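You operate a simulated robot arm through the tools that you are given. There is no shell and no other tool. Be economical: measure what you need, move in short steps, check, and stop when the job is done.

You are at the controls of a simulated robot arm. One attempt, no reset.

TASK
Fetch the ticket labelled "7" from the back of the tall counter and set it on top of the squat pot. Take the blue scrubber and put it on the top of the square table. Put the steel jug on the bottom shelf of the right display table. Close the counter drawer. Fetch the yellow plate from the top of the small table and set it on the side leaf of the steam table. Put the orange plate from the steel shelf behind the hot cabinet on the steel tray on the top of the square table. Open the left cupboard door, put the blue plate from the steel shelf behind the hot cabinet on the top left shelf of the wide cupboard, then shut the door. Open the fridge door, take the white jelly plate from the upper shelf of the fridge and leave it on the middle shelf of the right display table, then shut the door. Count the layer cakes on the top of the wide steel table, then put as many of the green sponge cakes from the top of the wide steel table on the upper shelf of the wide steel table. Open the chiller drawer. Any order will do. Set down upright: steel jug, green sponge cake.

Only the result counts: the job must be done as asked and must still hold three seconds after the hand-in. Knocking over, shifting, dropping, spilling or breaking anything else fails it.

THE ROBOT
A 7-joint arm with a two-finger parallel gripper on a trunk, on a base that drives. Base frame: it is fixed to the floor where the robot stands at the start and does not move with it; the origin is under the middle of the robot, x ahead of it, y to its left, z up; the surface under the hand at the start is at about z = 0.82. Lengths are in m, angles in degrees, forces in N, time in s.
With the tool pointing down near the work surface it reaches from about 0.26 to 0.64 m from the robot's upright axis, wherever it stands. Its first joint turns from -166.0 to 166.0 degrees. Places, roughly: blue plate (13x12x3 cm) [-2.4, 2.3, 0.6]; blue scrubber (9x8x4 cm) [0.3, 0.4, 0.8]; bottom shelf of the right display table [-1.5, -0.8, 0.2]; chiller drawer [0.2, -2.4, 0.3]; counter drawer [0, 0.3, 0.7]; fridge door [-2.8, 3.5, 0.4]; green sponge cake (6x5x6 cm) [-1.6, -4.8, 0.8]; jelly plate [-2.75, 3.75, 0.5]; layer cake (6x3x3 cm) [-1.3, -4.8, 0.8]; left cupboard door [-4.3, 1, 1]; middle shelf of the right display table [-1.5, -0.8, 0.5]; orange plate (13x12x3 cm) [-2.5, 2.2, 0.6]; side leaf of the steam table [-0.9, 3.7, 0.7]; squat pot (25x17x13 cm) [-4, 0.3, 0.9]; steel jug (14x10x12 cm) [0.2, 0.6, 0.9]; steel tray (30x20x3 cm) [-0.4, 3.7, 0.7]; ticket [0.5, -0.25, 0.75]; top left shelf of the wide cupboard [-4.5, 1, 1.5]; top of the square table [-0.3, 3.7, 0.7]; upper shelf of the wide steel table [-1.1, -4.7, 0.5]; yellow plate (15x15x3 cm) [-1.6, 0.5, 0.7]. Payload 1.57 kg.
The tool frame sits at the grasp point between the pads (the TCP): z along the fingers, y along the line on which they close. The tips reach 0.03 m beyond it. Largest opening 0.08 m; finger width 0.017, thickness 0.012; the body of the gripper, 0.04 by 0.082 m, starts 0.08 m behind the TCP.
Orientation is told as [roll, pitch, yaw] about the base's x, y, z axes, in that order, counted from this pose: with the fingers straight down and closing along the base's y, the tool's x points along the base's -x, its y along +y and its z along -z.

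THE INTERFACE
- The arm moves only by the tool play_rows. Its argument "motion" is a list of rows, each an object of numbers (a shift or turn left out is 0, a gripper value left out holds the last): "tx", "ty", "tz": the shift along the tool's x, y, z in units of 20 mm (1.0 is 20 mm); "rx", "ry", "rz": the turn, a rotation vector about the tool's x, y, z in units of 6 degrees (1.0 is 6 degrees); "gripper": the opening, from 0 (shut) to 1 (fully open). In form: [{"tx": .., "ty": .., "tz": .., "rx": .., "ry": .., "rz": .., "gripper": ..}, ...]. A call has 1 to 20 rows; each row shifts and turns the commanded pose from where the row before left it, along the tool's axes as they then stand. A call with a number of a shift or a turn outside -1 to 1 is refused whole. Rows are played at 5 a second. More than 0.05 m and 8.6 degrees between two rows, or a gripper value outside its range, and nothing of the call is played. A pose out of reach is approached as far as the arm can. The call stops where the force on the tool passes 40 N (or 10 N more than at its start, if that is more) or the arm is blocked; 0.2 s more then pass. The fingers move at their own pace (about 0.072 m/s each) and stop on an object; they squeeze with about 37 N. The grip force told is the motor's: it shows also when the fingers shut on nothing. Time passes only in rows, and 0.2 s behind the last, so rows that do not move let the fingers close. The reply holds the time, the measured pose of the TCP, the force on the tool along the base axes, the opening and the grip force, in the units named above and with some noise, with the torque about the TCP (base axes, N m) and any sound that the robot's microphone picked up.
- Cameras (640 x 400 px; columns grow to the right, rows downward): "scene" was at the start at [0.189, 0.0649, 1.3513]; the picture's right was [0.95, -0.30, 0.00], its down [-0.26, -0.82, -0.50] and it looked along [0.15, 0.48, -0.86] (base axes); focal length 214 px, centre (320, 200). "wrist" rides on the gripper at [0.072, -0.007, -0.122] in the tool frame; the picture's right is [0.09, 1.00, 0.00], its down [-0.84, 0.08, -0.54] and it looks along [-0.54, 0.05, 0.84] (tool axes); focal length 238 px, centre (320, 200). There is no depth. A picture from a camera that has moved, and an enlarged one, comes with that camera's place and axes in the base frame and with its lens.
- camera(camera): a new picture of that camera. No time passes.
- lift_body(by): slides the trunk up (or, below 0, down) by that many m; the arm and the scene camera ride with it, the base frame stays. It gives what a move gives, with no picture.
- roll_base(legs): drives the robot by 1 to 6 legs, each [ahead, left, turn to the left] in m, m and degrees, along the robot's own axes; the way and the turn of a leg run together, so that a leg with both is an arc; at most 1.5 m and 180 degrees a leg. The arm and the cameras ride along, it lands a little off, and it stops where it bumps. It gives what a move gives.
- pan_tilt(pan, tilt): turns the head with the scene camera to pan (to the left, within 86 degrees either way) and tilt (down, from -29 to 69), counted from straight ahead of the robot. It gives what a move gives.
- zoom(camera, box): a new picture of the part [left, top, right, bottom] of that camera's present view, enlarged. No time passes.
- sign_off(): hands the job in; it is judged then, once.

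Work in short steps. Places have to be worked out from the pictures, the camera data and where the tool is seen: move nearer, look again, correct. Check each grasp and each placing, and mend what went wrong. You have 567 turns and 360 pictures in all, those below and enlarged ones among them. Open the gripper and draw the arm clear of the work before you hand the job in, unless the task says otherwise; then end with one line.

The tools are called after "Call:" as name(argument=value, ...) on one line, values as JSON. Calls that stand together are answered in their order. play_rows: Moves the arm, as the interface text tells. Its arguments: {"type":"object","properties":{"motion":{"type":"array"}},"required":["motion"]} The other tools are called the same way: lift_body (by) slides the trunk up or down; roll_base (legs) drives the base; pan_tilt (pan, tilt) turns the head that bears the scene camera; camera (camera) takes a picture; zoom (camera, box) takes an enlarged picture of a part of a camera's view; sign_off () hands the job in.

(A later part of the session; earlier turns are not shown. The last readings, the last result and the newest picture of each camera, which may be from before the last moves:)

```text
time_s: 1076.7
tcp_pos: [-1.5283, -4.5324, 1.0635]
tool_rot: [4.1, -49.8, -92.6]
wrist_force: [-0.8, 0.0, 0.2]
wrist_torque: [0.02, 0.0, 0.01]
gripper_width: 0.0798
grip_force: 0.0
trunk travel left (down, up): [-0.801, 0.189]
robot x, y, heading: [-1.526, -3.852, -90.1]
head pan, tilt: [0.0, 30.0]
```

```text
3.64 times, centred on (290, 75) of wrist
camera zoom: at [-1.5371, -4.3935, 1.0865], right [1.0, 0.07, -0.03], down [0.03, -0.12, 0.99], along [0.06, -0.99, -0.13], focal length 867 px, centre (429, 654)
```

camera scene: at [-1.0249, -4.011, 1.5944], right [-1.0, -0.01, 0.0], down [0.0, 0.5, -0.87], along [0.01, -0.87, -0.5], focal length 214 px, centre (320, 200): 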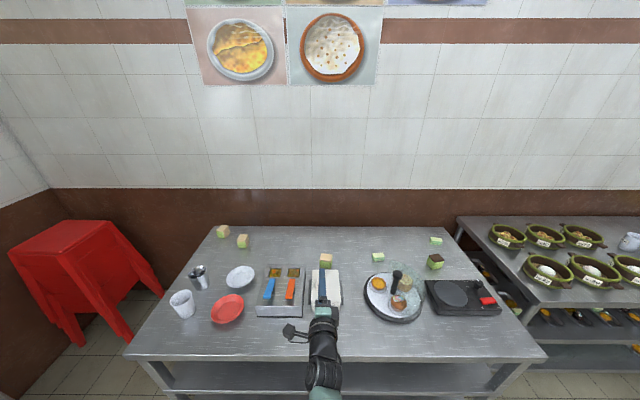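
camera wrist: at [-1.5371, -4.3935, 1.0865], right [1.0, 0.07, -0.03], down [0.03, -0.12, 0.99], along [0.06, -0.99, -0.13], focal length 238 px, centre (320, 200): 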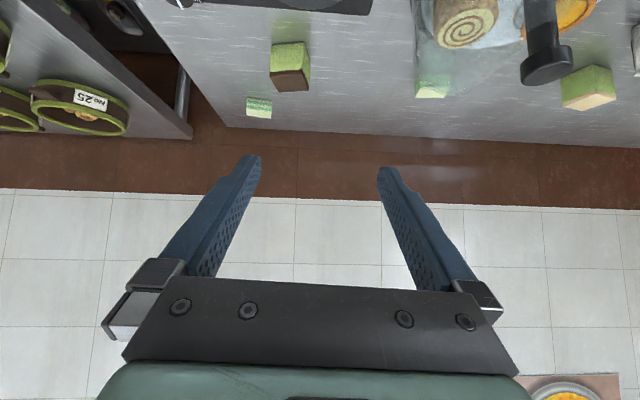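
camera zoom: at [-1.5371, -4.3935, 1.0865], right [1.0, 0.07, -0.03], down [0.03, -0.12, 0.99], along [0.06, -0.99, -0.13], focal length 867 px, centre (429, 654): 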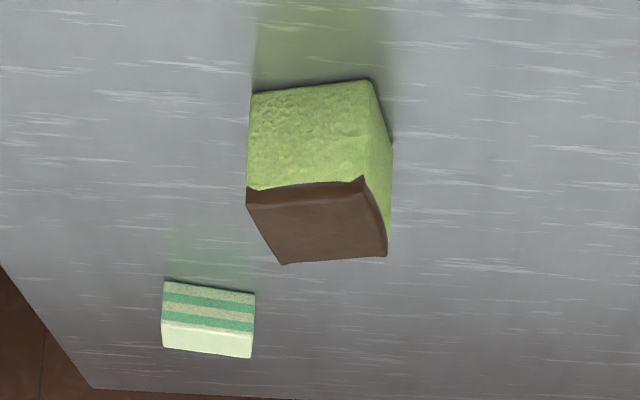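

Chocolate-topped cake: ~51 mm wide, rotated 13°, centre ≈[-1.569,-4.769], top z≈0.84. Align the tool yaw and drive closer.

Call:
play_rows(motion=[{"rx": -0.45, "rz": -0.57}, {"rx": -0.45, "rz": -0.57}, {"rx": -0.46, "rz": -0.57}, {}])

Call:
roll_base(legs=[[0.2, 0.06, 0]])

Call:
lift_body(by=-0.08)

Call:
camera(camera="wrist")

```text
time_s: 1077.7
tcp_pos: [-1.5279, -4.5333, 1.0652]
tool_rot: [-0.2, -50.3, -76.5]
wrist_force: [0.5, -0.7, 1.1]
wrist_torque: [0.0, 0.0, 0.02]
gripper_width: 0.0799
grip_force: 0.0
trunk travel left (down, up): [-0.801, 0.189]
robot x, y, heading: [-1.5238, -3.8552, -90.5]
head pan, tilt: [0.0, 30.0]
```

```text
time_s: 1079.3
tcp_pos: [-1.4678, -4.7326, 1.0653]
tool_rot: [0.0, -50.1, -76.6]
wrist_force: [0.6, 0.6, 0.2]
wrist_torque: [0.02, 0.01, 0.0]
gripper_width: 0.0801
grip_force: 0.1
trunk travel left (down, up): [-0.801, 0.189]
robot x, y, heading: [-1.463, -4.0529, -90.0]
head pan, tilt: [0.0, 30.0]
```

```text
time_s: 1080.5
tcp_pos: [-1.4686, -4.7325, 0.9845]
tool_rot: [-0.2, -50.2, -76.4]
wrist_force: [-0.1, -0.3, 0.6]
wrist_torque: [0.02, -0.02, 0.02]
gripper_width: 0.08
grip_force: 0.0
trunk travel left (down, up): [-0.721, 0.269]
robot x, y, heading: [-1.461, -4.051, -90.2]
head pan, tilt: [0.0, 30.0]
```

```text
57 pictures are left
camera wrist: at [-1.5072, -4.5987, 1.0062], right [0.96, 0.29, -0.07], down [0.1, -0.1, 0.99], along [0.28, -0.95, -0.12], focal length 238 px, centre (320, 200)
```

wrist: 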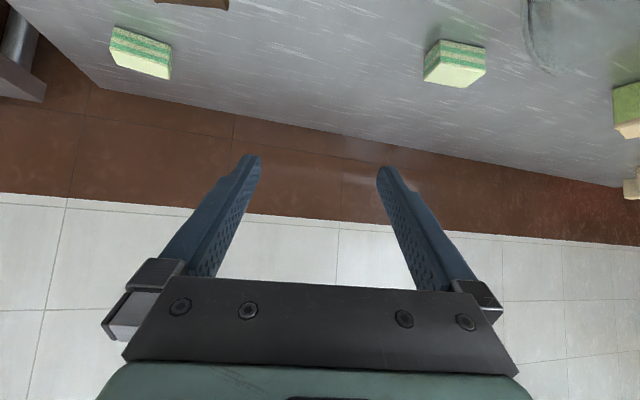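

I shifted the wrong way; correct sideways and lower to the pre-grasp.

Call:
roll_base(legs=[[-0.04, -0.117, 0]])

Call:
lift_body(by=-0.1)

Call:
camera(camera="wrist")

```text
time_s: 1081.7
tcp_pos: [-1.5847, -4.6921, 0.9824]
tool_rot: [-0.1, -50.2, -76.6]
wrist_force: [0.3, -0.3, -0.1]
wrist_torque: [0.01, 0.0, 0.03]
gripper_width: 0.0799
grip_force: 0.1
trunk travel left (down, up): [-0.721, 0.269]
robot x, y, heading: [-1.5756, -4.0101, -89.9]
head pan, tilt: [0.0, 30.0]
```

```text
time_s: 1083.1
tcp_pos: [-1.5843, -4.6926, 0.8835]
tool_rot: [-0.1, -50.1, -76.5]
wrist_force: [0.7, 0.0, 0.0]
wrist_torque: [0.02, -0.01, 0.02]
gripper_width: 0.0801
grip_force: 0.0
trunk travel left (down, up): [-0.621, 0.369]
robot x, y, heading: [-1.5784, -4.0146, -89.8]
head pan, tilt: [0.0, 30.0]
```

```text
56 pictures are left
camera wrist: at [-1.6233, -4.5587, 0.9062], right [0.96, 0.29, -0.07], down [0.1, -0.1, 0.99], along [0.28, -0.95, -0.12], focal length 238 px, centre (320, 200)
```

wrist: 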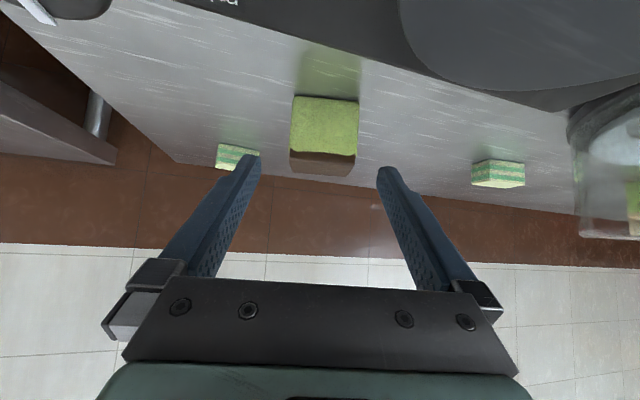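

Cake is squarely between the fingers; reduce the tilt to 42° for camera clearance over the burner unit, then advance.

Call:
play_rows(motion=[{"ry": 0.66}, {"ry": 0.67}, {"tz": 0.757, "tx": -0.112, "ty": -0.02}, {"tz": 0.757, "tx": -0.112, "ty": -0.02}, {"tz": 0.757, "tx": -0.112, "ty": -0.02}, {"tz": 0.757, "tx": -0.112, "ty": -0.02}, {"tz": 0.757, "tx": -0.112, "ty": -0.02}, {}])

Call:
camera(camera="wrist")

```text
time_s: 1084.9
tcp_pos: [-1.5726, -4.7507, 0.8366]
tool_rot: [-0.1, -42.2, -76.6]
wrist_force: [-0.5, 0.4, 0.9]
wrist_torque: [-0.03, 0.01, -0.05]
gripper_width: 0.0799
grip_force: 0.1
trunk travel left (down, up): [-0.621, 0.369]
robot x, y, heading: [-1.5817, -4.0083, -90.0]
head pan, tilt: [0.0, 30.0]
```

```text
55 pictures are left
camera wrist: at [-1.6108, -4.6208, 0.8774], right [0.95, 0.3, -0.06], down [0.14, -0.23, 0.96], along [0.27, -0.93, -0.26], focal length 238 px, centre (320, 200)
```

wrist: 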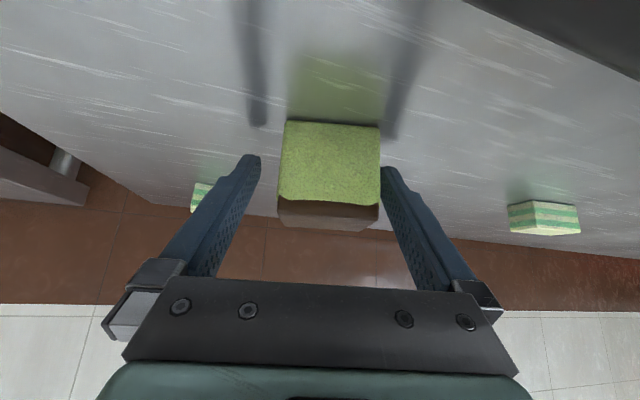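

Call:
play_rows(motion=[{"ty": 0.27}, {"tz": 0.6, "tx": -0.05}, {"tz": 0.2}, {}, {"gripper": 0.5}, {"gripper": 0}, {}, {}])

Call:
lift_body(by=0.12)

Call:
camera(camera="wrist")

```text
time_s: 1086.7
tcp_pos: [-1.564, -4.7619, 0.827]
tool_rot: [-0.3, -42.6, -76.6]
wrist_force: [5.0, -3.2, 13.6]
wrist_torque: [-0.05, -0.37, -0.04]
gripper_width: 0.0544
grip_force: 37.4
trunk travel left (down, up): [-0.621, 0.369]
robot x, y, heading: [-1.5746, -4.015, -89.9]
head pan, tilt: [0.0, 30.0]
```

```text
time_s: 1088.2
tcp_pos: [-1.5654, -4.7591, 0.9437]
tool_rot: [-0.1, -42.2, -76.6]
wrist_force: [0.4, 1.0, -0.7]
wrist_torque: [0.02, -0.01, -0.01]
gripper_width: 0.0544
grip_force: 36.7
trunk travel left (down, up): [-0.741, 0.249]
robot x, y, heading: [-1.5749, -4.0107, -90.0]
head pan, tilt: [0.0, 30.0]
```

```text
54 pictures are left
camera wrist: at [-1.6026, -4.6305, 0.9861], right [0.95, 0.3, -0.06], down [0.14, -0.23, 0.96], along [0.27, -0.93, -0.26], focal length 238 px, centre (320, 200)
```

wrist: 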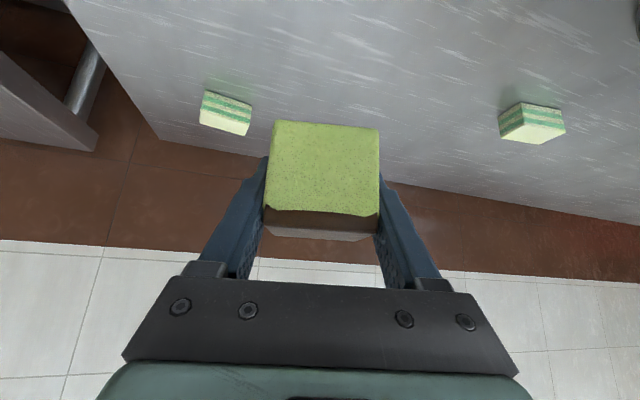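

Cake held. Back off and look at the upper shelf under the table.

Call:
roll_base(legs=[[-0.42, 0.15, 0]])

Call:
lift_body(by=-0.33)

Call:
camera(camera="scene")

```text
time_s: 1090.9
tcp_pos: [-1.4125, -4.3415, 0.9449]
tool_rot: [-0.1, -42.2, -76.5]
wrist_force: [0.1, -0.1, 0.0]
wrist_torque: [0.02, 0.0, 0.01]
gripper_width: 0.0544
grip_force: 37.0
trunk travel left (down, up): [-0.741, 0.249]
robot x, y, heading: [-1.4261, -3.5956, -90.0]
head pan, tilt: [0.0, 30.0]
```

```text
time_s: 1092.4
tcp_pos: [-1.413, -4.3435, 0.8272]
tool_rot: [-0.3, -42.9, -76.4]
wrist_force: [-0.2, 24.3, 16.0]
wrist_torque: [0.28, 0.47, -0.57]
gripper_width: 0.0541
grip_force: 36.9
trunk travel left (down, up): [-0.613, 0.377]
robot x, y, heading: [-1.4297, -3.5948, -89.7]
head pan, tilt: [0.0, 30.0]
stopped: the force on the tool passed its limit at 74 N (the readings are from after the stop); the commanded pose is now the measured one
```

```text
53 pictures are left
camera scene: at [-1.4298, -3.8479, 1.4074], right [-1.0, 0.0, 0.0], down [0.0, 0.5, -0.87], along [0.0, -0.87, -0.5], focal length 214 px, centre (320, 200)
```

scene: 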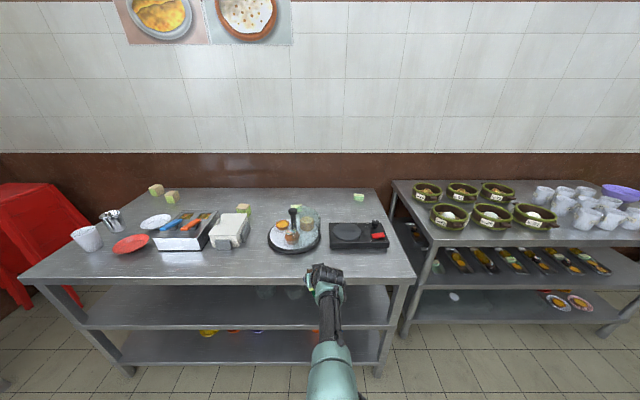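

Lowered onto the table edge — still gripped. Raise, back clear of the edge, and check.

Call:
lift_body(by=0.12)

Call:
roll_base(legs=[[-0.25, 0, 0]])

Call:
camera(camera="wrist")

```text
time_s: 1093.9
tcp_pos: [-1.4132, -4.3441, 0.9444]
tool_rot: [-0.3, -42.8, -76.4]
wrist_force: [0.3, 0.7, -1.4]
wrist_torque: [0.0, 0.01, 0.02]
gripper_width: 0.0541
grip_force: 37.1
trunk travel left (down, up): [-0.733, 0.257]
robot x, y, heading: [-1.4294, -3.596, -89.8]
head pan, tilt: [0.0, 30.0]
```

```text
time_s: 1095.7
tcp_pos: [-1.414, -4.0946, 0.9442]
tool_rot: [-0.3, -42.8, -76.2]
wrist_force: [0.0, 0.8, -1.1]
wrist_torque: [-0.01, -0.01, -0.01]
gripper_width: 0.0542
grip_force: 36.6
trunk travel left (down, up): [-0.733, 0.257]
robot x, y, heading: [-1.431, -3.3433, -89.9]
head pan, tilt: [0.0, 30.0]
```

```text
52 pictures are left
camera wrist: at [-1.4515, -3.9647, 0.9842], right [0.95, 0.3, -0.07], down [0.14, -0.22, 0.97], along [0.27, -0.93, -0.25], focal length 238 px, centre (320, 200)
```

wrist: 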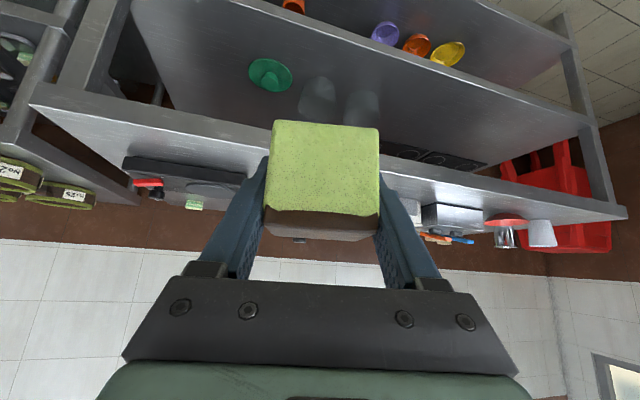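

Call:
lift_body(by=-0.36)

Call:
camera(camera="scene")

```text
time_s: 1099.2
tcp_pos: [-1.4124, -4.0936, 0.5836]
tool_rot: [-0.3, -42.7, -76.2]
wrist_force: [-0.6, -0.6, -0.5]
wrist_torque: [-0.03, 0.0, 0.03]
gripper_width: 0.0543
grip_force: 37.2
trunk travel left (down, up): [-0.373, 0.617]
robot x, y, heading: [-1.4325, -3.3416, -89.9]
head pan, tilt: [0.0, 30.0]
```

```text
51 pictures are left
camera scene: at [-1.4299, -3.6027, 1.1667], right [-1.0, 0.0, 0.0], down [0.0, 0.5, -0.87], along [0.0, -0.87, -0.5], focal length 214 px, centre (320, 200)
```

scene: 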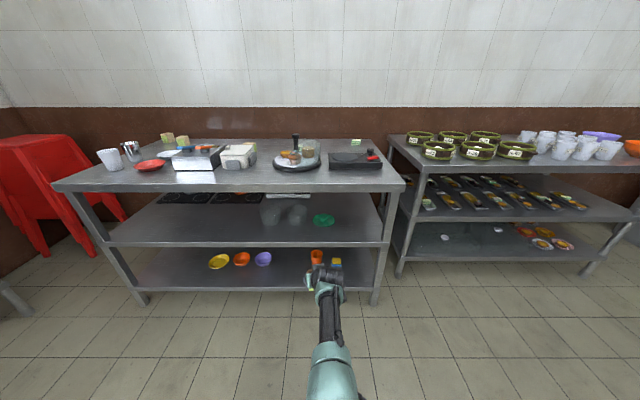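

Shelf z≈0.50, front y≈-4.36; place near its right-front at [-1.55,-4.415]. Drive in.

Call:
roll_base(legs=[[0.1, -0.138, 0], [0.215, 0, 0]])

Call:
camera(camera="wrist")

Call:
zoom(camera="scene", box=[240, 150, 440, 340])

```text
time_s: 1101.9
tcp_pos: [-1.5497, -4.4121, 0.5843]
tool_rot: [-0.4, -42.7, -76.3]
wrist_force: [0.1, -0.2, -0.8]
wrist_torque: [0.03, 0.0, -0.01]
gripper_width: 0.0541
grip_force: 37.2
trunk travel left (down, up): [-0.373, 0.617]
robot x, y, heading: [-1.5636, -3.6644, -89.8]
head pan, tilt: [0.0, 30.0]
```

```text
50 pictures are left
camera wrist: at [-1.5883, -4.2829, 0.6239], right [0.95, 0.3, -0.07], down [0.14, -0.22, 0.97], along [0.27, -0.93, -0.25], focal length 238 px, centre (320, 200)
```

wrist: 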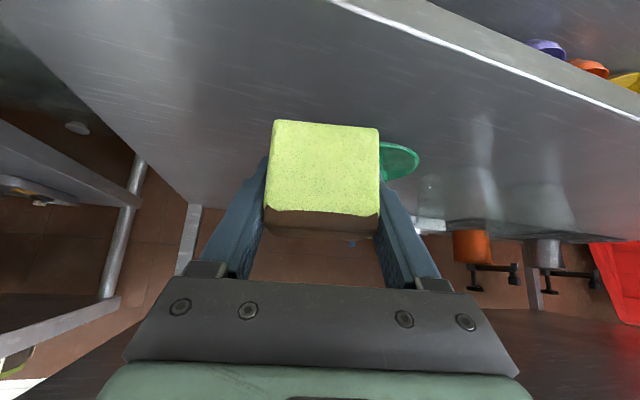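

```text
2.11 times, centred on (340, 245) of scene
camera zoom: at [-1.5667, -3.9208, 1.1665], right [-1.0, 0.0, 0.0], down [0.0, 0.5, -0.87], along [0.0, -0.87, -0.5], focal length 452 px, centre (278, 105)
```

zoom: 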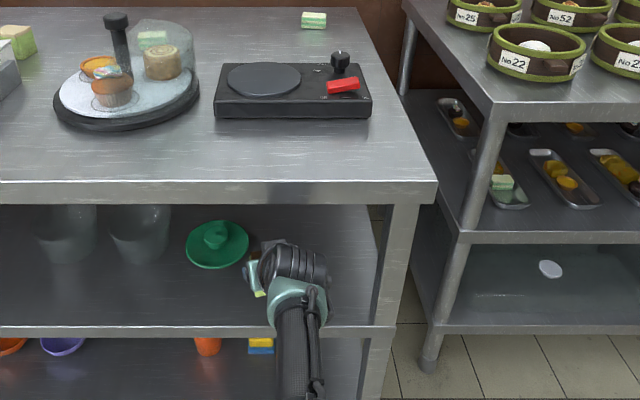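

Call:
lift_body(by=-0.028)

Call:
lift_body(by=-0.006)

Call:
lift_body(by=-0.005)

```text
time_s: 1102.7
tcp_pos: [-1.5495, -4.4128, 0.5565]
tool_rot: [-0.3, -42.8, -76.3]
wrist_force: [0.9, 0.1, -0.3]
wrist_torque: [0.03, 0.0, -0.03]
gripper_width: 0.0541
grip_force: 37.0
trunk travel left (down, up): [-0.345, 0.645]
robot x, y, heading: [-1.5687, -3.6616, -89.7]
head pan, tilt: [0.0, 30.0]
```

```text
time_s: 1103.2
tcp_pos: [-1.5502, -4.4123, 0.551]
tool_rot: [-0.2, -42.8, -76.2]
wrist_force: [-0.1, 0.9, -1.1]
wrist_torque: [-0.02, 0.01, -0.02]
gripper_width: 0.0543
grip_force: 36.8
trunk travel left (down, up): [-0.339, 0.651]
robot x, y, heading: [-1.5673, -3.6617, -90.0]
head pan, tilt: [0.0, 30.0]
```

```text
time_s: 1103.8
tcp_pos: [-1.5503, -4.4129, 0.5449]
tool_rot: [-0.3, -42.9, -76.4]
wrist_force: [0.5, -0.4, -0.7]
wrist_torque: [0.01, 0.0, -0.01]
gripper_width: 0.0542
grip_force: 37.2
trunk travel left (down, up): [-0.334, 0.656]
robot x, y, heading: [-1.5639, -3.6616, -89.8]
head pan, tilt: [0.0, 30.0]
```

Call:
lift_body(by=-0.005)

Call:
lift_body(by=-0.005)

Call:
lift_body(by=-0.004)

```text
time_s: 1104.3
tcp_pos: [-1.5492, -4.4128, 0.5396]
tool_rot: [-0.3, -42.8, -76.3]
wrist_force: [0.2, 0.1, -0.1]
wrist_torque: [0.0, 0.04, 0.03]
gripper_width: 0.0541
grip_force: 36.8
trunk travel left (down, up): [-0.329, 0.661]
robot x, y, heading: [-1.5665, -3.6587, -89.6]
head pan, tilt: [0.0, 30.0]
```

```text
time_s: 1104.8
tcp_pos: [-1.5504, -4.4115, 0.5347]
tool_rot: [-0.4, -42.8, -76.3]
wrist_force: [0.4, 0.3, 0.0]
wrist_torque: [0.0, -0.05, 0.0]
gripper_width: 0.0542
grip_force: 37.3
trunk travel left (down, up): [-0.324, 0.666]
robot x, y, heading: [-1.5652, -3.661, -89.9]
head pan, tilt: [0.0, 30.0]
```

```text
time_s: 1105.4
tcp_pos: [-1.5493, -4.4133, 0.5309]
tool_rot: [-0.3, -42.8, -76.3]
wrist_force: [-0.5, -0.1, -0.5]
wrist_torque: [-0.05, 0.03, -0.03]
gripper_width: 0.0541
grip_force: 37.1
trunk travel left (down, up): [-0.32, 0.67]
robot x, y, heading: [-1.5701, -3.6613, -89.9]
head pan, tilt: [0.0, 30.0]
```

Call:
lift_body(by=-0.005)

Call:
lift_body(by=-0.005)

Call:
zoom(camera="wrist", box=[200, 80, 440, 260])

```text
time_s: 1105.9
tcp_pos: [-1.5494, -4.4124, 0.5258]
tool_rot: [-0.3, -42.8, -76.3]
wrist_force: [0.5, -0.2, -1.7]
wrist_torque: [0.01, 0.0, -0.04]
gripper_width: 0.0541
grip_force: 37.0
trunk travel left (down, up): [-0.315, 0.675]
robot x, y, heading: [-1.5681, -3.661, -90.1]
head pan, tilt: [0.0, 30.0]
```

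```text
time_s: 1106.5
tcp_pos: [-1.5496, -4.413, 0.5201]
tool_rot: [-0.3, -42.9, -76.2]
wrist_force: [0.1, -0.4, -0.1]
wrist_torque: [0.02, 0.0, 0.02]
gripper_width: 0.0543
grip_force: 37.0
trunk travel left (down, up): [-0.31, 0.68]
robot x, y, heading: [-1.5655, -3.6624, -90.2]
head pan, tilt: [0.0, 30.0]
```

```text
2.22 times, centred on (320, 170) of wrist
camera zoom: at [-1.5884, -4.2828, 0.5611], right [0.95, 0.3, -0.07], down [0.14, -0.22, 0.97], along [0.27, -0.93, -0.25], focal length 530 px, centre (320, 267)
```

zoom: 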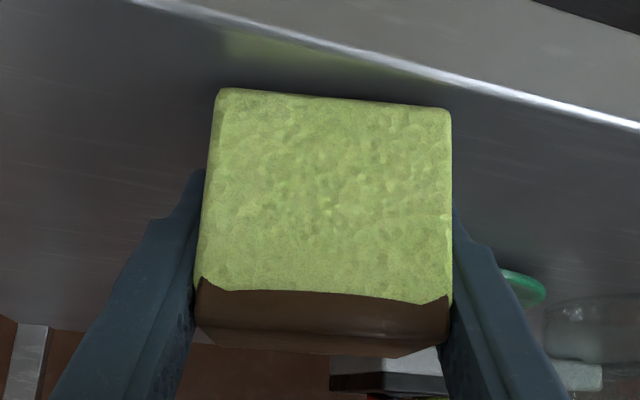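

Call:
lift_body(by=-0.008)

Call:
lift_body(by=-0.004)

Call:
lift_body(by=-0.004)

Call:
lift_body(by=-0.004)

```text
time_s: 1107.0
tcp_pos: [-1.5491, -4.4143, 0.5182]
tool_rot: [-0.4, -43.3, -76.4]
wrist_force: [-0.7, 2.1, 13.4]
wrist_torque: [0.48, -0.24, 0.04]
gripper_width: 0.0543
grip_force: 37.0
trunk travel left (down, up): [-0.302, 0.688]
robot x, y, heading: [-1.5633, -3.6606, -89.7]
head pan, tilt: [0.0, 30.0]
```

```text
time_s: 1107.5
tcp_pos: [-1.5502, -4.4153, 0.5181]
tool_rot: [-0.5, -43.8, -76.2]
wrist_force: [-0.7, 9.4, 30.0]
wrist_torque: [0.72, -0.42, 0.15]
gripper_width: 0.0544
grip_force: 37.4
trunk travel left (down, up): [-0.298, 0.692]
robot x, y, heading: [-1.5705, -3.6621, -90.0]
head pan, tilt: [0.0, 30.0]
```

```text
time_s: 1107.9
tcp_pos: [-1.5504, -4.4198, 0.5175]
tool_rot: [-0.4, -44.1, -76.2]
wrist_force: [0.6, -3.9, 8.0]
wrist_torque: [0.12, -0.13, -0.06]
gripper_width: 0.0543
grip_force: 36.9
trunk travel left (down, up): [-0.296, 0.694]
robot x, y, heading: [-1.5675, -3.6605, -89.9]
head pan, tilt: [0.0, 30.0]
stopped: the force on the tool passed its limit at 45 N (the readings are from after the stop); the commanded pose is now the measured one
```

```text
time_s: 1108.5
tcp_pos: [-1.5493, -4.4193, 0.5183]
tool_rot: [-0.6, -44.3, -76.2]
wrist_force: [-0.3, 2.7, 26.2]
wrist_torque: [0.76, -0.13, -0.01]
gripper_width: 0.0543
grip_force: 37.0
trunk travel left (down, up): [-0.292, 0.698]
robot x, y, heading: [-1.5642, -3.6605, -90.0]
head pan, tilt: [0.0, 30.0]
```

Seated. Relax a little, open, and withdraw along the tool axis.

Call:
lift_body(by=0.006)

Call:
play_rows(motion=[{"gripper": 0.8}, {"gripper": 1}, {}, {"tz": -0.5}, {"tz": -0.8}, {"tz": -0.8}, {}])

Call:
camera(camera="wrist")

```text
time_s: 1109.0
tcp_pos: [-1.5496, -4.4164, 0.5182]
tool_rot: [-0.4, -43.7, -76.3]
wrist_force: [0.3, -4.3, 14.1]
wrist_torque: [0.02, -0.34, -0.16]
gripper_width: 0.0544
grip_force: 36.9
trunk travel left (down, up): [-0.298, 0.692]
robot x, y, heading: [-1.567, -3.6606, -90.0]
head pan, tilt: [0.0, 30.0]
```

```text
time_s: 1110.6
tcp_pos: [-1.5575, -4.3879, 0.5461]
tool_rot: [-0.3, -43.5, -76.3]
wrist_force: [-0.6, -0.1, 0.3]
wrist_torque: [-0.01, 0.02, -0.02]
gripper_width: 0.0801
grip_force: 0.1
trunk travel left (down, up): [-0.298, 0.692]
robot x, y, heading: [-1.5625, -3.6629, -90.0]
head pan, tilt: [0.0, 30.0]
```

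```text
47 pictures are left
camera wrist: at [-1.5947, -4.2573, 0.5845], right [0.95, 0.3, -0.07], down [0.13, -0.21, 0.97], along [0.27, -0.93, -0.24], focal length 238 px, centre (320, 200)
```

wrist: 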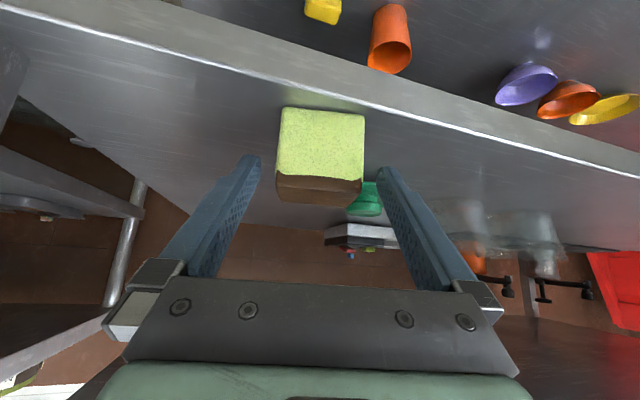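

First cake is standing on the upper shelf. Next target: the cream-topped green sponge cake at ≈[-0.60,-4.90] (clear approach). Reposition.

Call:
roll_base(legs=[[-0.32, 0, 0]])

Call:
lift_body(by=0.4)

Call:
roll_base(legs=[[0, 0.95, 0], [0.75, 0, 0]])

Call:
camera(camera="wrist")

```text
time_s: 1112.7
tcp_pos: [-1.5566, -4.0707, 0.5459]
tool_rot: [-0.5, -43.5, -76.3]
wrist_force: [0.0, 0.5, 0.7]
wrist_torque: [-0.05, 0.0, 0.02]
gripper_width: 0.08
grip_force: 0.0
trunk travel left (down, up): [-0.298, 0.692]
robot x, y, heading: [-1.5629, -3.344, -89.9]
head pan, tilt: [0.0, 30.0]
```

```text
time_s: 1116.6
tcp_pos: [-1.5566, -4.071, 0.9467]
tool_rot: [-0.4, -43.5, -76.3]
wrist_force: [0.1, 0.7, -0.1]
wrist_torque: [0.0, 0.01, 0.01]
gripper_width: 0.0799
grip_force: 0.0
trunk travel left (down, up): [-0.698, 0.292]
robot x, y, heading: [-1.5701, -3.3475, -90.2]
head pan, tilt: [0.0, 30.0]
```

```text
time_s: 1125.2
tcp_pos: [-0.5905, -4.8101, 0.9456]
tool_rot: [-0.4, -43.5, -75.9]
wrist_force: [-0.1, 0.3, -0.2]
wrist_torque: [0.04, -0.03, -0.01]
gripper_width: 0.0799
grip_force: 0.1
trunk travel left (down, up): [-0.698, 0.292]
robot x, y, heading: [-0.6006, -4.0833, -89.5]
head pan, tilt: [0.0, 30.0]
```

```text
46 pictures are left
camera wrist: at [-0.6299, -4.6793, 0.9846], right [0.95, 0.3, -0.07], down [0.14, -0.21, 0.97], along [0.28, -0.93, -0.24], focal length 238 px, centre (320, 200)
```

wrist: 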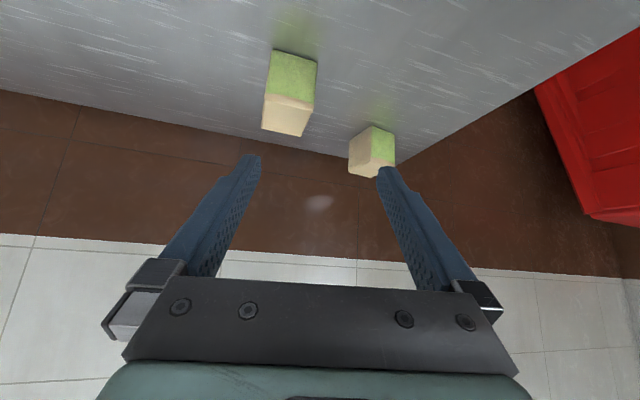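

Call:
zoom(camera="wrist", box=[240, 30, 410, 190])

```text
2.50 times, centred on (325, 110) of wrist
camera zoom: at [-0.6299, -4.6793, 0.9846], right [0.95, 0.3, -0.07], down [0.14, -0.21, 0.97], along [0.28, -0.93, -0.24], focal length 596 px, centre (308, 425)
```

zoom: 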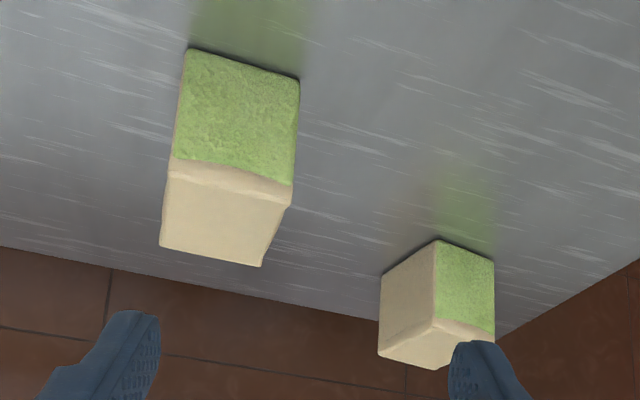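

Cake 2 is axis-aligned: centre ≈[-0.605,-4.917], 48 mm wide. Align yaw to it, shift, lower, and approach.

Call:
play_rows(motion=[{"rx": 0.54, "rz": 0.57}, {"rx": 0.54, "rz": 0.57}, {"rx": 0.54, "rz": 0.57}, {}])

Call:
roll_base(legs=[[0.05, -0.015, 0]])

Call:
lift_body(by=-0.065)

Call:
camera(camera="wrist")

```text
time_s: 1126.2
tcp_pos: [-0.5906, -4.8093, 0.9461]
tool_rot: [-0.3, -43.5, -90.1]
wrist_force: [-0.2, 0.6, 0.5]
wrist_torque: [-0.02, 0.02, 0.0]
gripper_width: 0.0799
grip_force: 0.0
trunk travel left (down, up): [-0.698, 0.292]
robot x, y, heading: [-0.602, -4.0818, -89.6]
head pan, tilt: [0.0, 30.0]
```

```text
time_s: 1127.1
tcp_pos: [-0.6054, -4.8603, 0.9449]
tool_rot: [-0.2, -43.5, -90.0]
wrist_force: [-0.3, -1.3, -0.4]
wrist_torque: [0.01, -0.01, 0.04]
gripper_width: 0.0802
grip_force: 0.1
trunk travel left (down, up): [-0.698, 0.292]
robot x, y, heading: [-0.6191, -4.1302, -89.9]
head pan, tilt: [0.0, 30.0]
```

```text
time_s: 1128.2
tcp_pos: [-0.6044, -4.86, 0.8808]
tool_rot: [-0.4, -43.5, -90.1]
wrist_force: [-0.3, 0.1, 0.7]
wrist_torque: [0.02, -0.02, 0.02]
gripper_width: 0.08
grip_force: 0.1
trunk travel left (down, up): [-0.633, 0.357]
robot x, y, heading: [-0.6151, -4.1313, -89.6]
head pan, tilt: [0.0, 30.0]
```

```text
44 pictures are left
camera wrist: at [-0.6108, -4.7238, 0.9195], right [1.0, 0.06, -0.07], down [0.08, -0.23, 0.97], along [0.04, -0.97, -0.24], focal length 238 px, centre (320, 200)
```

wrist: 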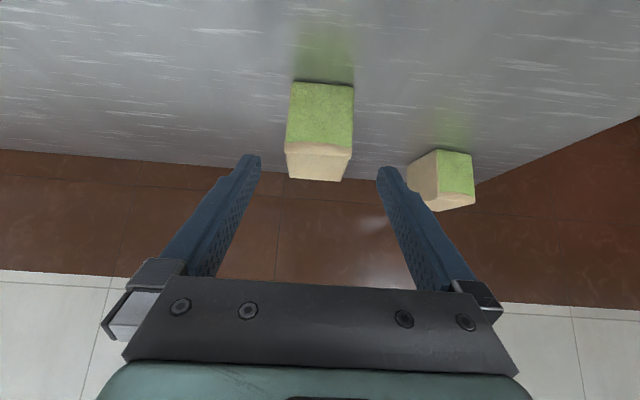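

Call:
play_rows(motion=[{"tz": 0.7}, {"tz": 0.7}, {"tz": 0.7}, {"tz": 0.7}, {"tz": 0.6}, {}])

Call:
camera(camera="wrist")

```text
time_s: 1129.6
tcp_pos: [-0.6064, -4.8922, 0.8371]
tool_rot: [-0.3, -43.6, -90.1]
wrist_force: [-0.4, -0.3, -0.3]
wrist_torque: [0.01, -0.03, 0.02]
gripper_width: 0.0802
grip_force: 0.0
out of reach, approached as far as the arm can: row 4, 5
trunk travel left (down, up): [-0.633, 0.357]
robot x, y, heading: [-0.6151, -4.1305, -89.5]
head pan, tilt: [0.0, 30.0]
```

```text
43 pictures are left
camera wrist: at [-0.6122, -4.7562, 0.8773], right [1.0, 0.06, -0.07], down [0.08, -0.23, 0.97], along [0.04, -0.97, -0.24], focal length 238 px, centre (320, 200)
```

wrist: 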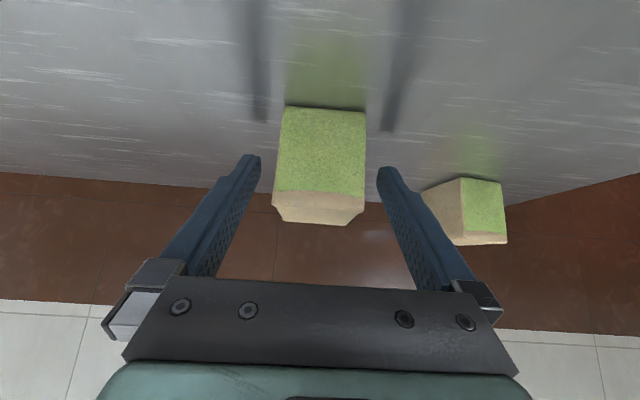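

Call:
roll_base(legs=[[0.022, 0, 0]])

Call:
lift_body(by=-0.008)

Call:
play_rows(motion=[{"gripper": 0.5}, {"gripper": 0}, {}, {}])

Call:
lift_body(by=0.13)

Call:
camera(camera="wrist")

```text
time_s: 1130.4
tcp_pos: [-0.6067, -4.9137, 0.8372]
tool_rot: [-0.4, -43.4, -90.0]
wrist_force: [-0.5, 0.3, 0.3]
wrist_torque: [-0.01, 0.0, -0.02]
gripper_width: 0.0799
grip_force: 0.1
trunk travel left (down, up): [-0.633, 0.357]
robot x, y, heading: [-0.6183, -4.152, -89.8]
head pan, tilt: [0.0, 30.0]
```

```text
time_s: 1130.9
tcp_pos: [-0.6062, -4.9129, 0.8307]
tool_rot: [-0.4, -43.5, -90.0]
wrist_force: [-0.7, -0.1, 0.5]
wrist_torque: [0.0, 0.01, 0.0]
gripper_width: 0.0799
grip_force: 0.1
trunk travel left (down, up): [-0.625, 0.365]
robot x, y, heading: [-0.6211, -4.1524, -89.9]
head pan, tilt: [0.0, 30.0]
```

```text
time_s: 1131.9
tcp_pos: [-0.6059, -4.9136, 0.8306]
tool_rot: [-0.2, -43.6, -90.1]
wrist_force: [1.0, 0.5, 0.6]
wrist_torque: [0.04, -0.04, 0.0]
gripper_width: 0.0447
grip_force: 36.6
trunk travel left (down, up): [-0.625, 0.365]
robot x, y, heading: [-0.6227, -4.1558, -89.7]
head pan, tilt: [0.0, 30.0]
```

```text
time_s: 1133.5
tcp_pos: [-0.6057, -4.9129, 0.9619]
tool_rot: [-0.3, -43.5, -90.2]
wrist_force: [-0.4, -0.9, 0.6]
wrist_torque: [-0.02, 0.0, -0.01]
gripper_width: 0.0443
grip_force: 37.2
trunk travel left (down, up): [-0.755, 0.235]
robot x, y, heading: [-0.6196, -4.1528, -89.6]
head pan, tilt: [0.0, 30.0]
```

```text
42 pictures are left
camera wrist: at [-0.6121, -4.7779, 0.9991], right [1.0, 0.06, -0.07], down [0.08, -0.23, 0.97], along [0.04, -0.97, -0.24], focal length 238 px, centre (320, 200)
```

wrist: 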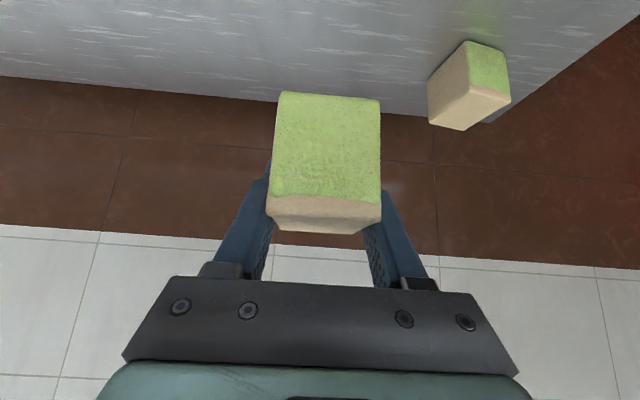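

Second cake held. Back well clear of the table, slide over, lower, then enter at shelf height.

Call:
roll_base(legs=[[-0.76, 0, 0], [0, -0.58, 0]])

Call:
lift_body(by=-0.36)

Call:
roll_base(legs=[[0.26, 0, 0]])

Call:
camera(camera="wrist")

```text
time_s: 1140.5
tcp_pos: [-1.183, -4.1518, 0.9613]
tool_rot: [-0.3, -43.5, -90.0]
wrist_force: [0.2, 0.3, -0.9]
wrist_torque: [0.0, -0.01, 0.01]
gripper_width: 0.0444
grip_force: 36.8
trunk travel left (down, up): [-0.755, 0.235]
robot x, y, heading: [-1.1955, -3.3968, -89.3]
head pan, tilt: [0.0, 30.0]
```

```text
time_s: 1144.0
tcp_pos: [-1.1839, -4.152, 0.601]
tool_rot: [-0.3, -43.5, -90.0]
wrist_force: [-0.5, -0.3, -1.0]
wrist_torque: [-0.02, -0.01, 0.01]
gripper_width: 0.0442
grip_force: 36.9
trunk travel left (down, up): [-0.395, 0.595]
robot x, y, heading: [-1.1954, -3.3954, -89.6]
head pan, tilt: [0.0, 30.0]
```

```text
time_s: 1145.9
tcp_pos: [-1.1812, -4.4116, 0.6008]
tool_rot: [-0.3, -43.5, -90.1]
wrist_force: [0.4, 0.3, -0.8]
wrist_torque: [0.01, 0.04, -0.01]
gripper_width: 0.0444
grip_force: 36.9
trunk travel left (down, up): [-0.395, 0.595]
robot x, y, heading: [-1.195, -3.6531, -89.5]
head pan, tilt: [0.0, 30.0]
```

```text
41 pictures are left
camera wrist: at [-1.1878, -4.2758, 0.6391], right [1.0, 0.06, -0.07], down [0.08, -0.23, 0.97], along [0.04, -0.97, -0.24], focal length 238 px, centre (320, 200)
```

wrist: 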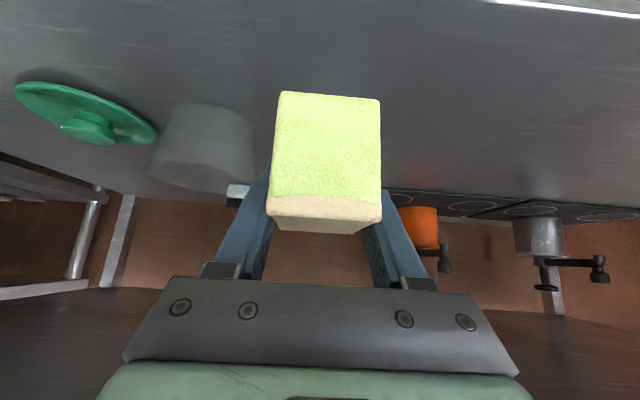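

Call:
lift_body(by=-0.055)

Call:
lift_body(by=-0.008)

Call:
lift_body(by=-0.006)

Call:
lift_body(by=-0.005)

```text
time_s: 1146.8
tcp_pos: [-1.1822, -4.4119, 0.5457]
tool_rot: [-0.3, -43.6, -89.9]
wrist_force: [0.3, -0.5, 0.0]
wrist_torque: [-0.02, -0.01, 0.03]
gripper_width: 0.0444
grip_force: 36.8
trunk travel left (down, up): [-0.34, 0.65]
robot x, y, heading: [-1.1958, -3.6533, -89.3]
head pan, tilt: [0.0, 30.0]
```

```text
time_s: 1147.4
tcp_pos: [-1.1818, -4.4108, 0.5374]
tool_rot: [-0.2, -43.7, -89.9]
wrist_force: [-0.5, 0.9, 0.0]
wrist_torque: [-0.03, 0.01, 0.01]
gripper_width: 0.0444
grip_force: 36.7
trunk travel left (down, up): [-0.332, 0.658]
robot x, y, heading: [-1.198, -3.6525, -89.6]
head pan, tilt: [0.0, 30.0]
```

```text
time_s: 1148.0
tcp_pos: [-1.1806, -4.4113, 0.5312]
tool_rot: [-0.3, -43.5, -90.0]
wrist_force: [-0.1, 0.0, -0.1]
wrist_torque: [-0.02, -0.06, -0.02]
gripper_width: 0.0443
grip_force: 36.6
trunk travel left (down, up): [-0.326, 0.664]
robot x, y, heading: [-1.1918, -3.6464, -89.5]
head pan, tilt: [0.0, 30.0]
```

```text
time_s: 1148.5
tcp_pos: [-1.1809, -4.4123, 0.5271]
tool_rot: [-0.3, -43.6, -90.0]
wrist_force: [0.2, -0.4, -0.4]
wrist_torque: [0.01, -0.02, -0.01]
gripper_width: 0.0443
grip_force: 36.5
trunk travel left (down, up): [-0.321, 0.669]
robot x, y, heading: [-1.1949, -3.6501, -89.4]
head pan, tilt: [0.0, 30.0]
```

Call:
lift_body(by=-0.004)

Call:
lift_body(by=-0.003)

Call:
lift_body(by=-0.003)

```text
time_s: 1149.0
tcp_pos: [-1.182, -4.4114, 0.5217]
tool_rot: [-0.3, -43.4, -90.0]
wrist_force: [0.4, -0.7, -0.3]
wrist_torque: [-0.05, -0.01, 0.04]
gripper_width: 0.0443
grip_force: 36.9
trunk travel left (down, up): [-0.317, 0.673]
robot x, y, heading: [-1.1935, -3.6496, -89.4]
head pan, tilt: [0.0, 30.0]
```

```text
time_s: 1149.6
tcp_pos: [-1.1802, -4.4115, 0.5218]
tool_rot: [-0.3, -43.7, -90.0]
wrist_force: [-0.1, 0.7, 3.2]
wrist_torque: [0.12, -0.06, 0.04]
gripper_width: 0.0444
grip_force: 37.4
trunk travel left (down, up): [-0.314, 0.676]
robot x, y, heading: [-1.1961, -3.6502, -89.3]
head pan, tilt: [0.0, 30.0]
```

```text
time_s: 1150.1
tcp_pos: [-1.1811, -4.413, 0.5204]
tool_rot: [-0.2, -44.0, -90.1]
wrist_force: [0.3, 1.9, 13.3]
wrist_torque: [0.6, -0.22, 0.08]
gripper_width: 0.0444
grip_force: 37.0
trunk travel left (down, up): [-0.311, 0.679]
robot x, y, heading: [-1.1939, -3.6522, -89.3]
head pan, tilt: [0.0, 30.0]
```

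Contact (13 N). Release and withdraw.

Call:
play_rows(motion=[{"gripper": 0.7}, {"gripper": 1}, {}, {"tz": -0.5}, {"tz": -0.8}, {"tz": -0.8}, {}])

Call:
roll_base(legs=[[-0.4, 0, 0]])

Call:
camera(camera="scene")

```text
time_s: 1151.7
tcp_pos: [-1.1816, -4.3826, 0.5477]
tool_rot: [-0.4, -43.4, -90.0]
wrist_force: [0.1, 0.2, 0.7]
wrist_torque: [-0.01, 0.0, 0.0]
gripper_width: 0.0799
grip_force: 0.1
trunk travel left (down, up): [-0.311, 0.679]
robot x, y, heading: [-1.1936, -3.6518, -89.3]
head pan, tilt: [0.0, 30.0]
```

```text
time_s: 1154.2
tcp_pos: [-1.1861, -3.9758, 0.5479]
tool_rot: [-0.3, -43.6, -90.2]
wrist_force: [0.7, -0.9, -0.3]
wrist_torque: [0.0, 0.01, 0.0]
gripper_width: 0.08
grip_force: 0.0
trunk travel left (down, up): [-0.311, 0.679]
robot x, y, heading: [-1.1998, -3.2453, -89.7]
head pan, tilt: [0.0, 30.0]
```

```text
40 pictures are left
camera scene: at [-1.1976, -3.5053, 1.1048], right [-1.0, -0.01, 0.0], down [0.0, 0.5, -0.87], along [0.0, -0.87, -0.5], focal length 214 px, centre (320, 200)
```

scene: 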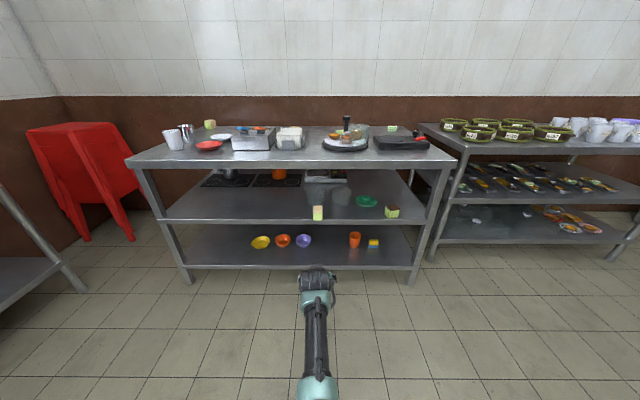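

Both cakes are on the upper shelf. Only the yellow plate remains. Return north.

Call:
lift_body(by=0.4)

Call:
lift_body(by=0.1)

Call:
roll_base(legs=[[0, 0.5, 0], [0, 0, -90], [0, 0, -90], [1.45, 0, 0], [1.45, 0, 0], [1.45, 0, 0]])

Call:
roll_base(legs=[[1.4, 0, 0], [0.1, 0, 0]])

```text
time_s: 1158.0
tcp_pos: [-1.1866, -3.976, 0.9475]
tool_rot: [-0.3, -43.5, -90.2]
wrist_force: [0.2, -0.3, -0.1]
wrist_torque: [0.0, -0.01, -0.02]
gripper_width: 0.0801
grip_force: 0.0
trunk travel left (down, up): [-0.711, 0.279]
robot x, y, heading: [-1.2023, -3.2444, -89.6]
head pan, tilt: [0.0, 30.0]
```

```text
time_s: 1159.4
tcp_pos: [-1.1863, -3.977, 1.0487]
tool_rot: [-0.3, -43.5, -90.2]
wrist_force: [0.6, -0.1, 0.5]
wrist_torque: [0.0, -0.01, -0.02]
gripper_width: 0.08
grip_force: 0.0
trunk travel left (down, up): [-0.811, 0.179]
robot x, y, heading: [-1.1972, -3.2501, -89.7]
head pan, tilt: [0.0, 30.0]
```

```text
time_s: 1190.4
tcp_pos: [-0.8408, 1.8501, 1.0476]
tool_rot: [-0.4, -43.5, 90.4]
wrist_force: [-0.2, 0.5, 0.3]
wrist_torque: [-0.01, 0.01, 0.03]
gripper_width: 0.0801
grip_force: 0.0
trunk travel left (down, up): [-0.811, 0.179]
robot x, y, heading: [-0.8195, 1.1202, 90.6]
head pan, tilt: [0.0, 30.0]
```

```text
time_s: 1198.2
tcp_pos: [-0.8619, 3.358, 1.047]
tool_rot: [-0.2, -43.6, 90.3]
wrist_force: [-0.2, 0.0, -0.3]
wrist_torque: [-0.02, 0.02, 0.03]
gripper_width: 0.0799
grip_force: 0.2
trunk travel left (down, up): [-0.811, 0.179]
robot x, y, heading: [-0.8436, 2.6284, 90.8]
head pan, tilt: [0.0, 30.0]
```

Call:
play_rows(motion=[{"ry": 0.9, "gripper": 0}, {"ry": 0.9}, {"ry": 0.9}, {"ry": 0.9}, {"ry": 0.9}, {"ry": 0.9}, {"ry": 0.9}, {"ry": 0.95}, {"tx": 1}, {"tx": 1}, {"tx": 1}, {"tx": 1}, {"tx": 1}, {"tx": 1}, {"tx": 1}, {"tx": 1}, {"tx": 1}, {"tx": 1}, {"tx": 1}, {"tx": 1}])

Call:
roll_base(legs=[[0.12, -0.2, -0.5]])

Call:
lift_body(by=-0.4)

Call:
camera(camera="wrist")

```text
time_s: 1202.4
tcp_pos: [-0.8591, 3.0297, 1.0709]
tool_rot: [-0.2, -0.1, 90.1]
wrist_force: [-0.2, -0.6, -0.2]
wrist_torque: [0.01, -0.02, 0.0]
gripper_width: 0.0
grip_force: 20.9
out of reach, approached as far as the arm can: row 4, 5, 6, 7, 8, 15
trunk travel left (down, up): [-0.811, 0.179]
robot x, y, heading: [-0.842, 2.6257, 90.9]
head pan, tilt: [0.0, 30.0]
```

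```text
time_s: 1204.1
tcp_pos: [-0.6543, 3.1522, 1.0716]
tool_rot: [-0.2, -0.1, 89.5]
wrist_force: [-1.2, 0.5, 0.0]
wrist_torque: [0.05, 0.0, 0.05]
gripper_width: 0.0
grip_force: 20.9
trunk travel left (down, up): [-0.811, 0.179]
robot x, y, heading: [-0.6419, 2.7478, 90.3]
head pan, tilt: [0.0, 30.0]
```

```text
time_s: 1208.0
tcp_pos: [-0.6556, 3.1514, 0.6713]
tool_rot: [-0.2, -0.1, 89.7]
wrist_force: [-0.5, 0.1, 0.5]
wrist_torque: [0.02, -0.02, 0.02]
gripper_width: 0.0
grip_force: 21.2
trunk travel left (down, up): [-0.411, 0.579]
robot x, y, heading: [-0.645, 2.7482, 90.3]
head pan, tilt: [0.0, 30.0]
```

```text
39 pictures are left
camera wrist: at [-0.6502, 3.0796, 0.7922], right [-1.0, -0.08, 0.0], down [-0.07, 0.84, 0.54], along [-0.04, 0.54, -0.84], focal length 238 px, centre (320, 200)
```

wrist: 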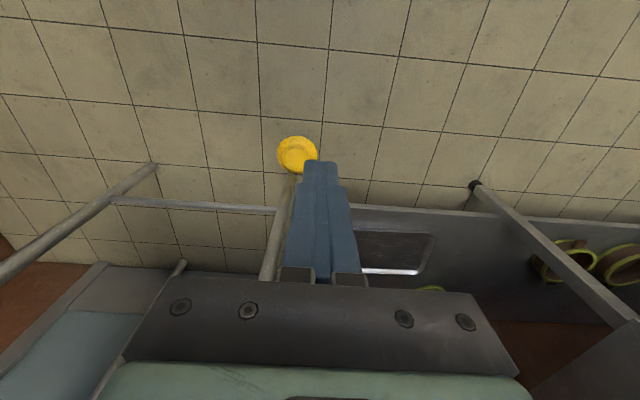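

Call:
roll_base(legs=[[0.13, -0.045, 0]])

Call:
lift_body(by=-0.4)

Call:
play_rows(motion=[{"tz": 0.9}, {"tz": 0.9}, {"tz": 0.9}, {"tz": 0.9}, {"tz": 0.9}, {"tz": 0.9}, {"tz": 0.9}, {"tz": 0.9}, {"tz": 0.9}, {"tz": 0.9}, {"tz": 0.9}, {"tz": 0.7}, {}])

Call:
camera(camera="wrist")

```text
time_s: 1209.3
tcp_pos: [-0.6112, 3.2828, 0.6707]
tool_rot: [-0.3, 0.0, 89.6]
wrist_force: [-0.5, 0.2, -1.0]
wrist_torque: [0.0, 0.02, 0.0]
gripper_width: 0.0001
grip_force: 21.3
trunk travel left (down, up): [-0.411, 0.579]
robot x, y, heading: [-0.598, 2.8822, 90.1]
head pan, tilt: [0.0, 30.0]
```

```text
time_s: 1213.1
tcp_pos: [-0.6119, 3.2812, 0.2704]
tool_rot: [-0.4, -0.1, 89.6]
wrist_force: [0.2, 0.4, 0.5]
wrist_torque: [0.0, 0.01, -0.01]
gripper_width: 0.0
grip_force: 21.1
trunk travel left (down, up): [-0.011, 0.979]
robot x, y, heading: [-0.5965, 2.8776, 90.2]
head pan, tilt: [0.0, 30.0]
```

```text
time_s: 1215.9
tcp_pos: [-0.6083, 3.2821, 0.0588]
tool_rot: [-0.3, -0.1, 89.5]
wrist_force: [0.2, -0.6, 0.5]
wrist_torque: [0.01, -0.03, 0.02]
gripper_width: 0.0
grip_force: 21.2
trunk travel left (down, up): [-0.011, 0.979]
robot x, y, heading: [-0.5952, 2.8777, 90.1]
head pan, tilt: [0.0, 30.0]
```

```text
38 pictures are left
camera wrist: at [-0.6045, 3.2098, 0.1795], right [-1.0, -0.09, 0.0], down [-0.07, 0.84, 0.54], along [-0.04, 0.54, -0.84], focal length 238 px, centre (320, 200)
```

wrist: 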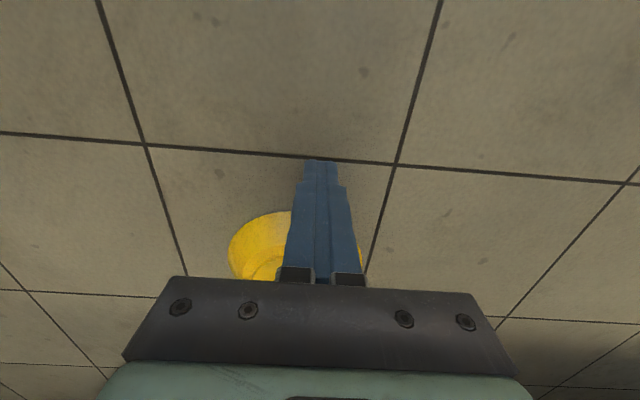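

Plate's near rim is ~5 cm ahead. Lower to the floor and squeeze it against the leg.

Call:
play_rows(motion=[{"tz": 0.6}, {"tz": 0.5}, {"tz": 0.18}, {"tx": -0.5, "ty": -0.1}, {"tx": -0.5, "ty": -0.1}, {"tx": -0.5, "ty": -0.1}, {"tx": -0.4, "ty": -0.08}, {"tx": -0.3, "ty": -0.05}, {}])

Call:
play_rows(motion=[{"tx": -0.2}, {"tx": -0.2}, {"tx": -0.15}, {"tx": -0.15}, {}])

```text
time_s: 1217.9
tcp_pos: [-0.6022, 3.3272, 0.0339]
tool_rot: [-0.2, -0.1, 89.7]
wrist_force: [0.1, -0.3, -0.1]
wrist_torque: [-0.03, 0.01, 0.0]
gripper_width: 0.0
grip_force: 21.2
trunk travel left (down, up): [-0.011, 0.979]
robot x, y, heading: [-0.5996, 2.8764, 90.3]
head pan, tilt: [0.0, 30.0]
```

```text
time_s: 1218.8
tcp_pos: [-0.6, 3.3327, 0.0328]
tool_rot: [-0.3, 0.9, 89.5]
wrist_force: [0.6, -9.2, 18.1]
wrist_torque: [-0.14, 0.0, -0.02]
gripper_width: 0.0
grip_force: 21.8
trunk travel left (down, up): [-0.011, 0.979]
robot x, y, heading: [-0.5977, 2.8778, 90.2]
head pan, tilt: [0.0, 30.0]
stopped in row 4: the force on the tool passed its limit at 44 N (the readings are from after the stop); the commanded pose is now the measured one
```

Call:
play_rows(motion=[{"tx": 0.3}, {"tz": 0.1}, {"tx": -0.12}, {"tx": -0.12}, {"tx": -0.1}, {"tx": -0.1}, {"tx": -0.08}, {}])

```text
time_s: 1219.8
tcp_pos: [-0.6005, 3.3276, 0.0302]
tool_rot: [-0.3, 1.7, 89.5]
wrist_force: [0.6, -8.6, 16.9]
wrist_torque: [-0.09, 0.04, 0.01]
gripper_width: 0.0002
grip_force: 21.1
trunk travel left (down, up): [-0.011, 0.979]
robot x, y, heading: [-0.5989, 2.8749, 90.3]
head pan, tilt: [0.0, 30.0]
stopped in row 5: the force on the tool passed its limit at 44 N (the readings are from after the stop); the commanded pose is now the measured one
```

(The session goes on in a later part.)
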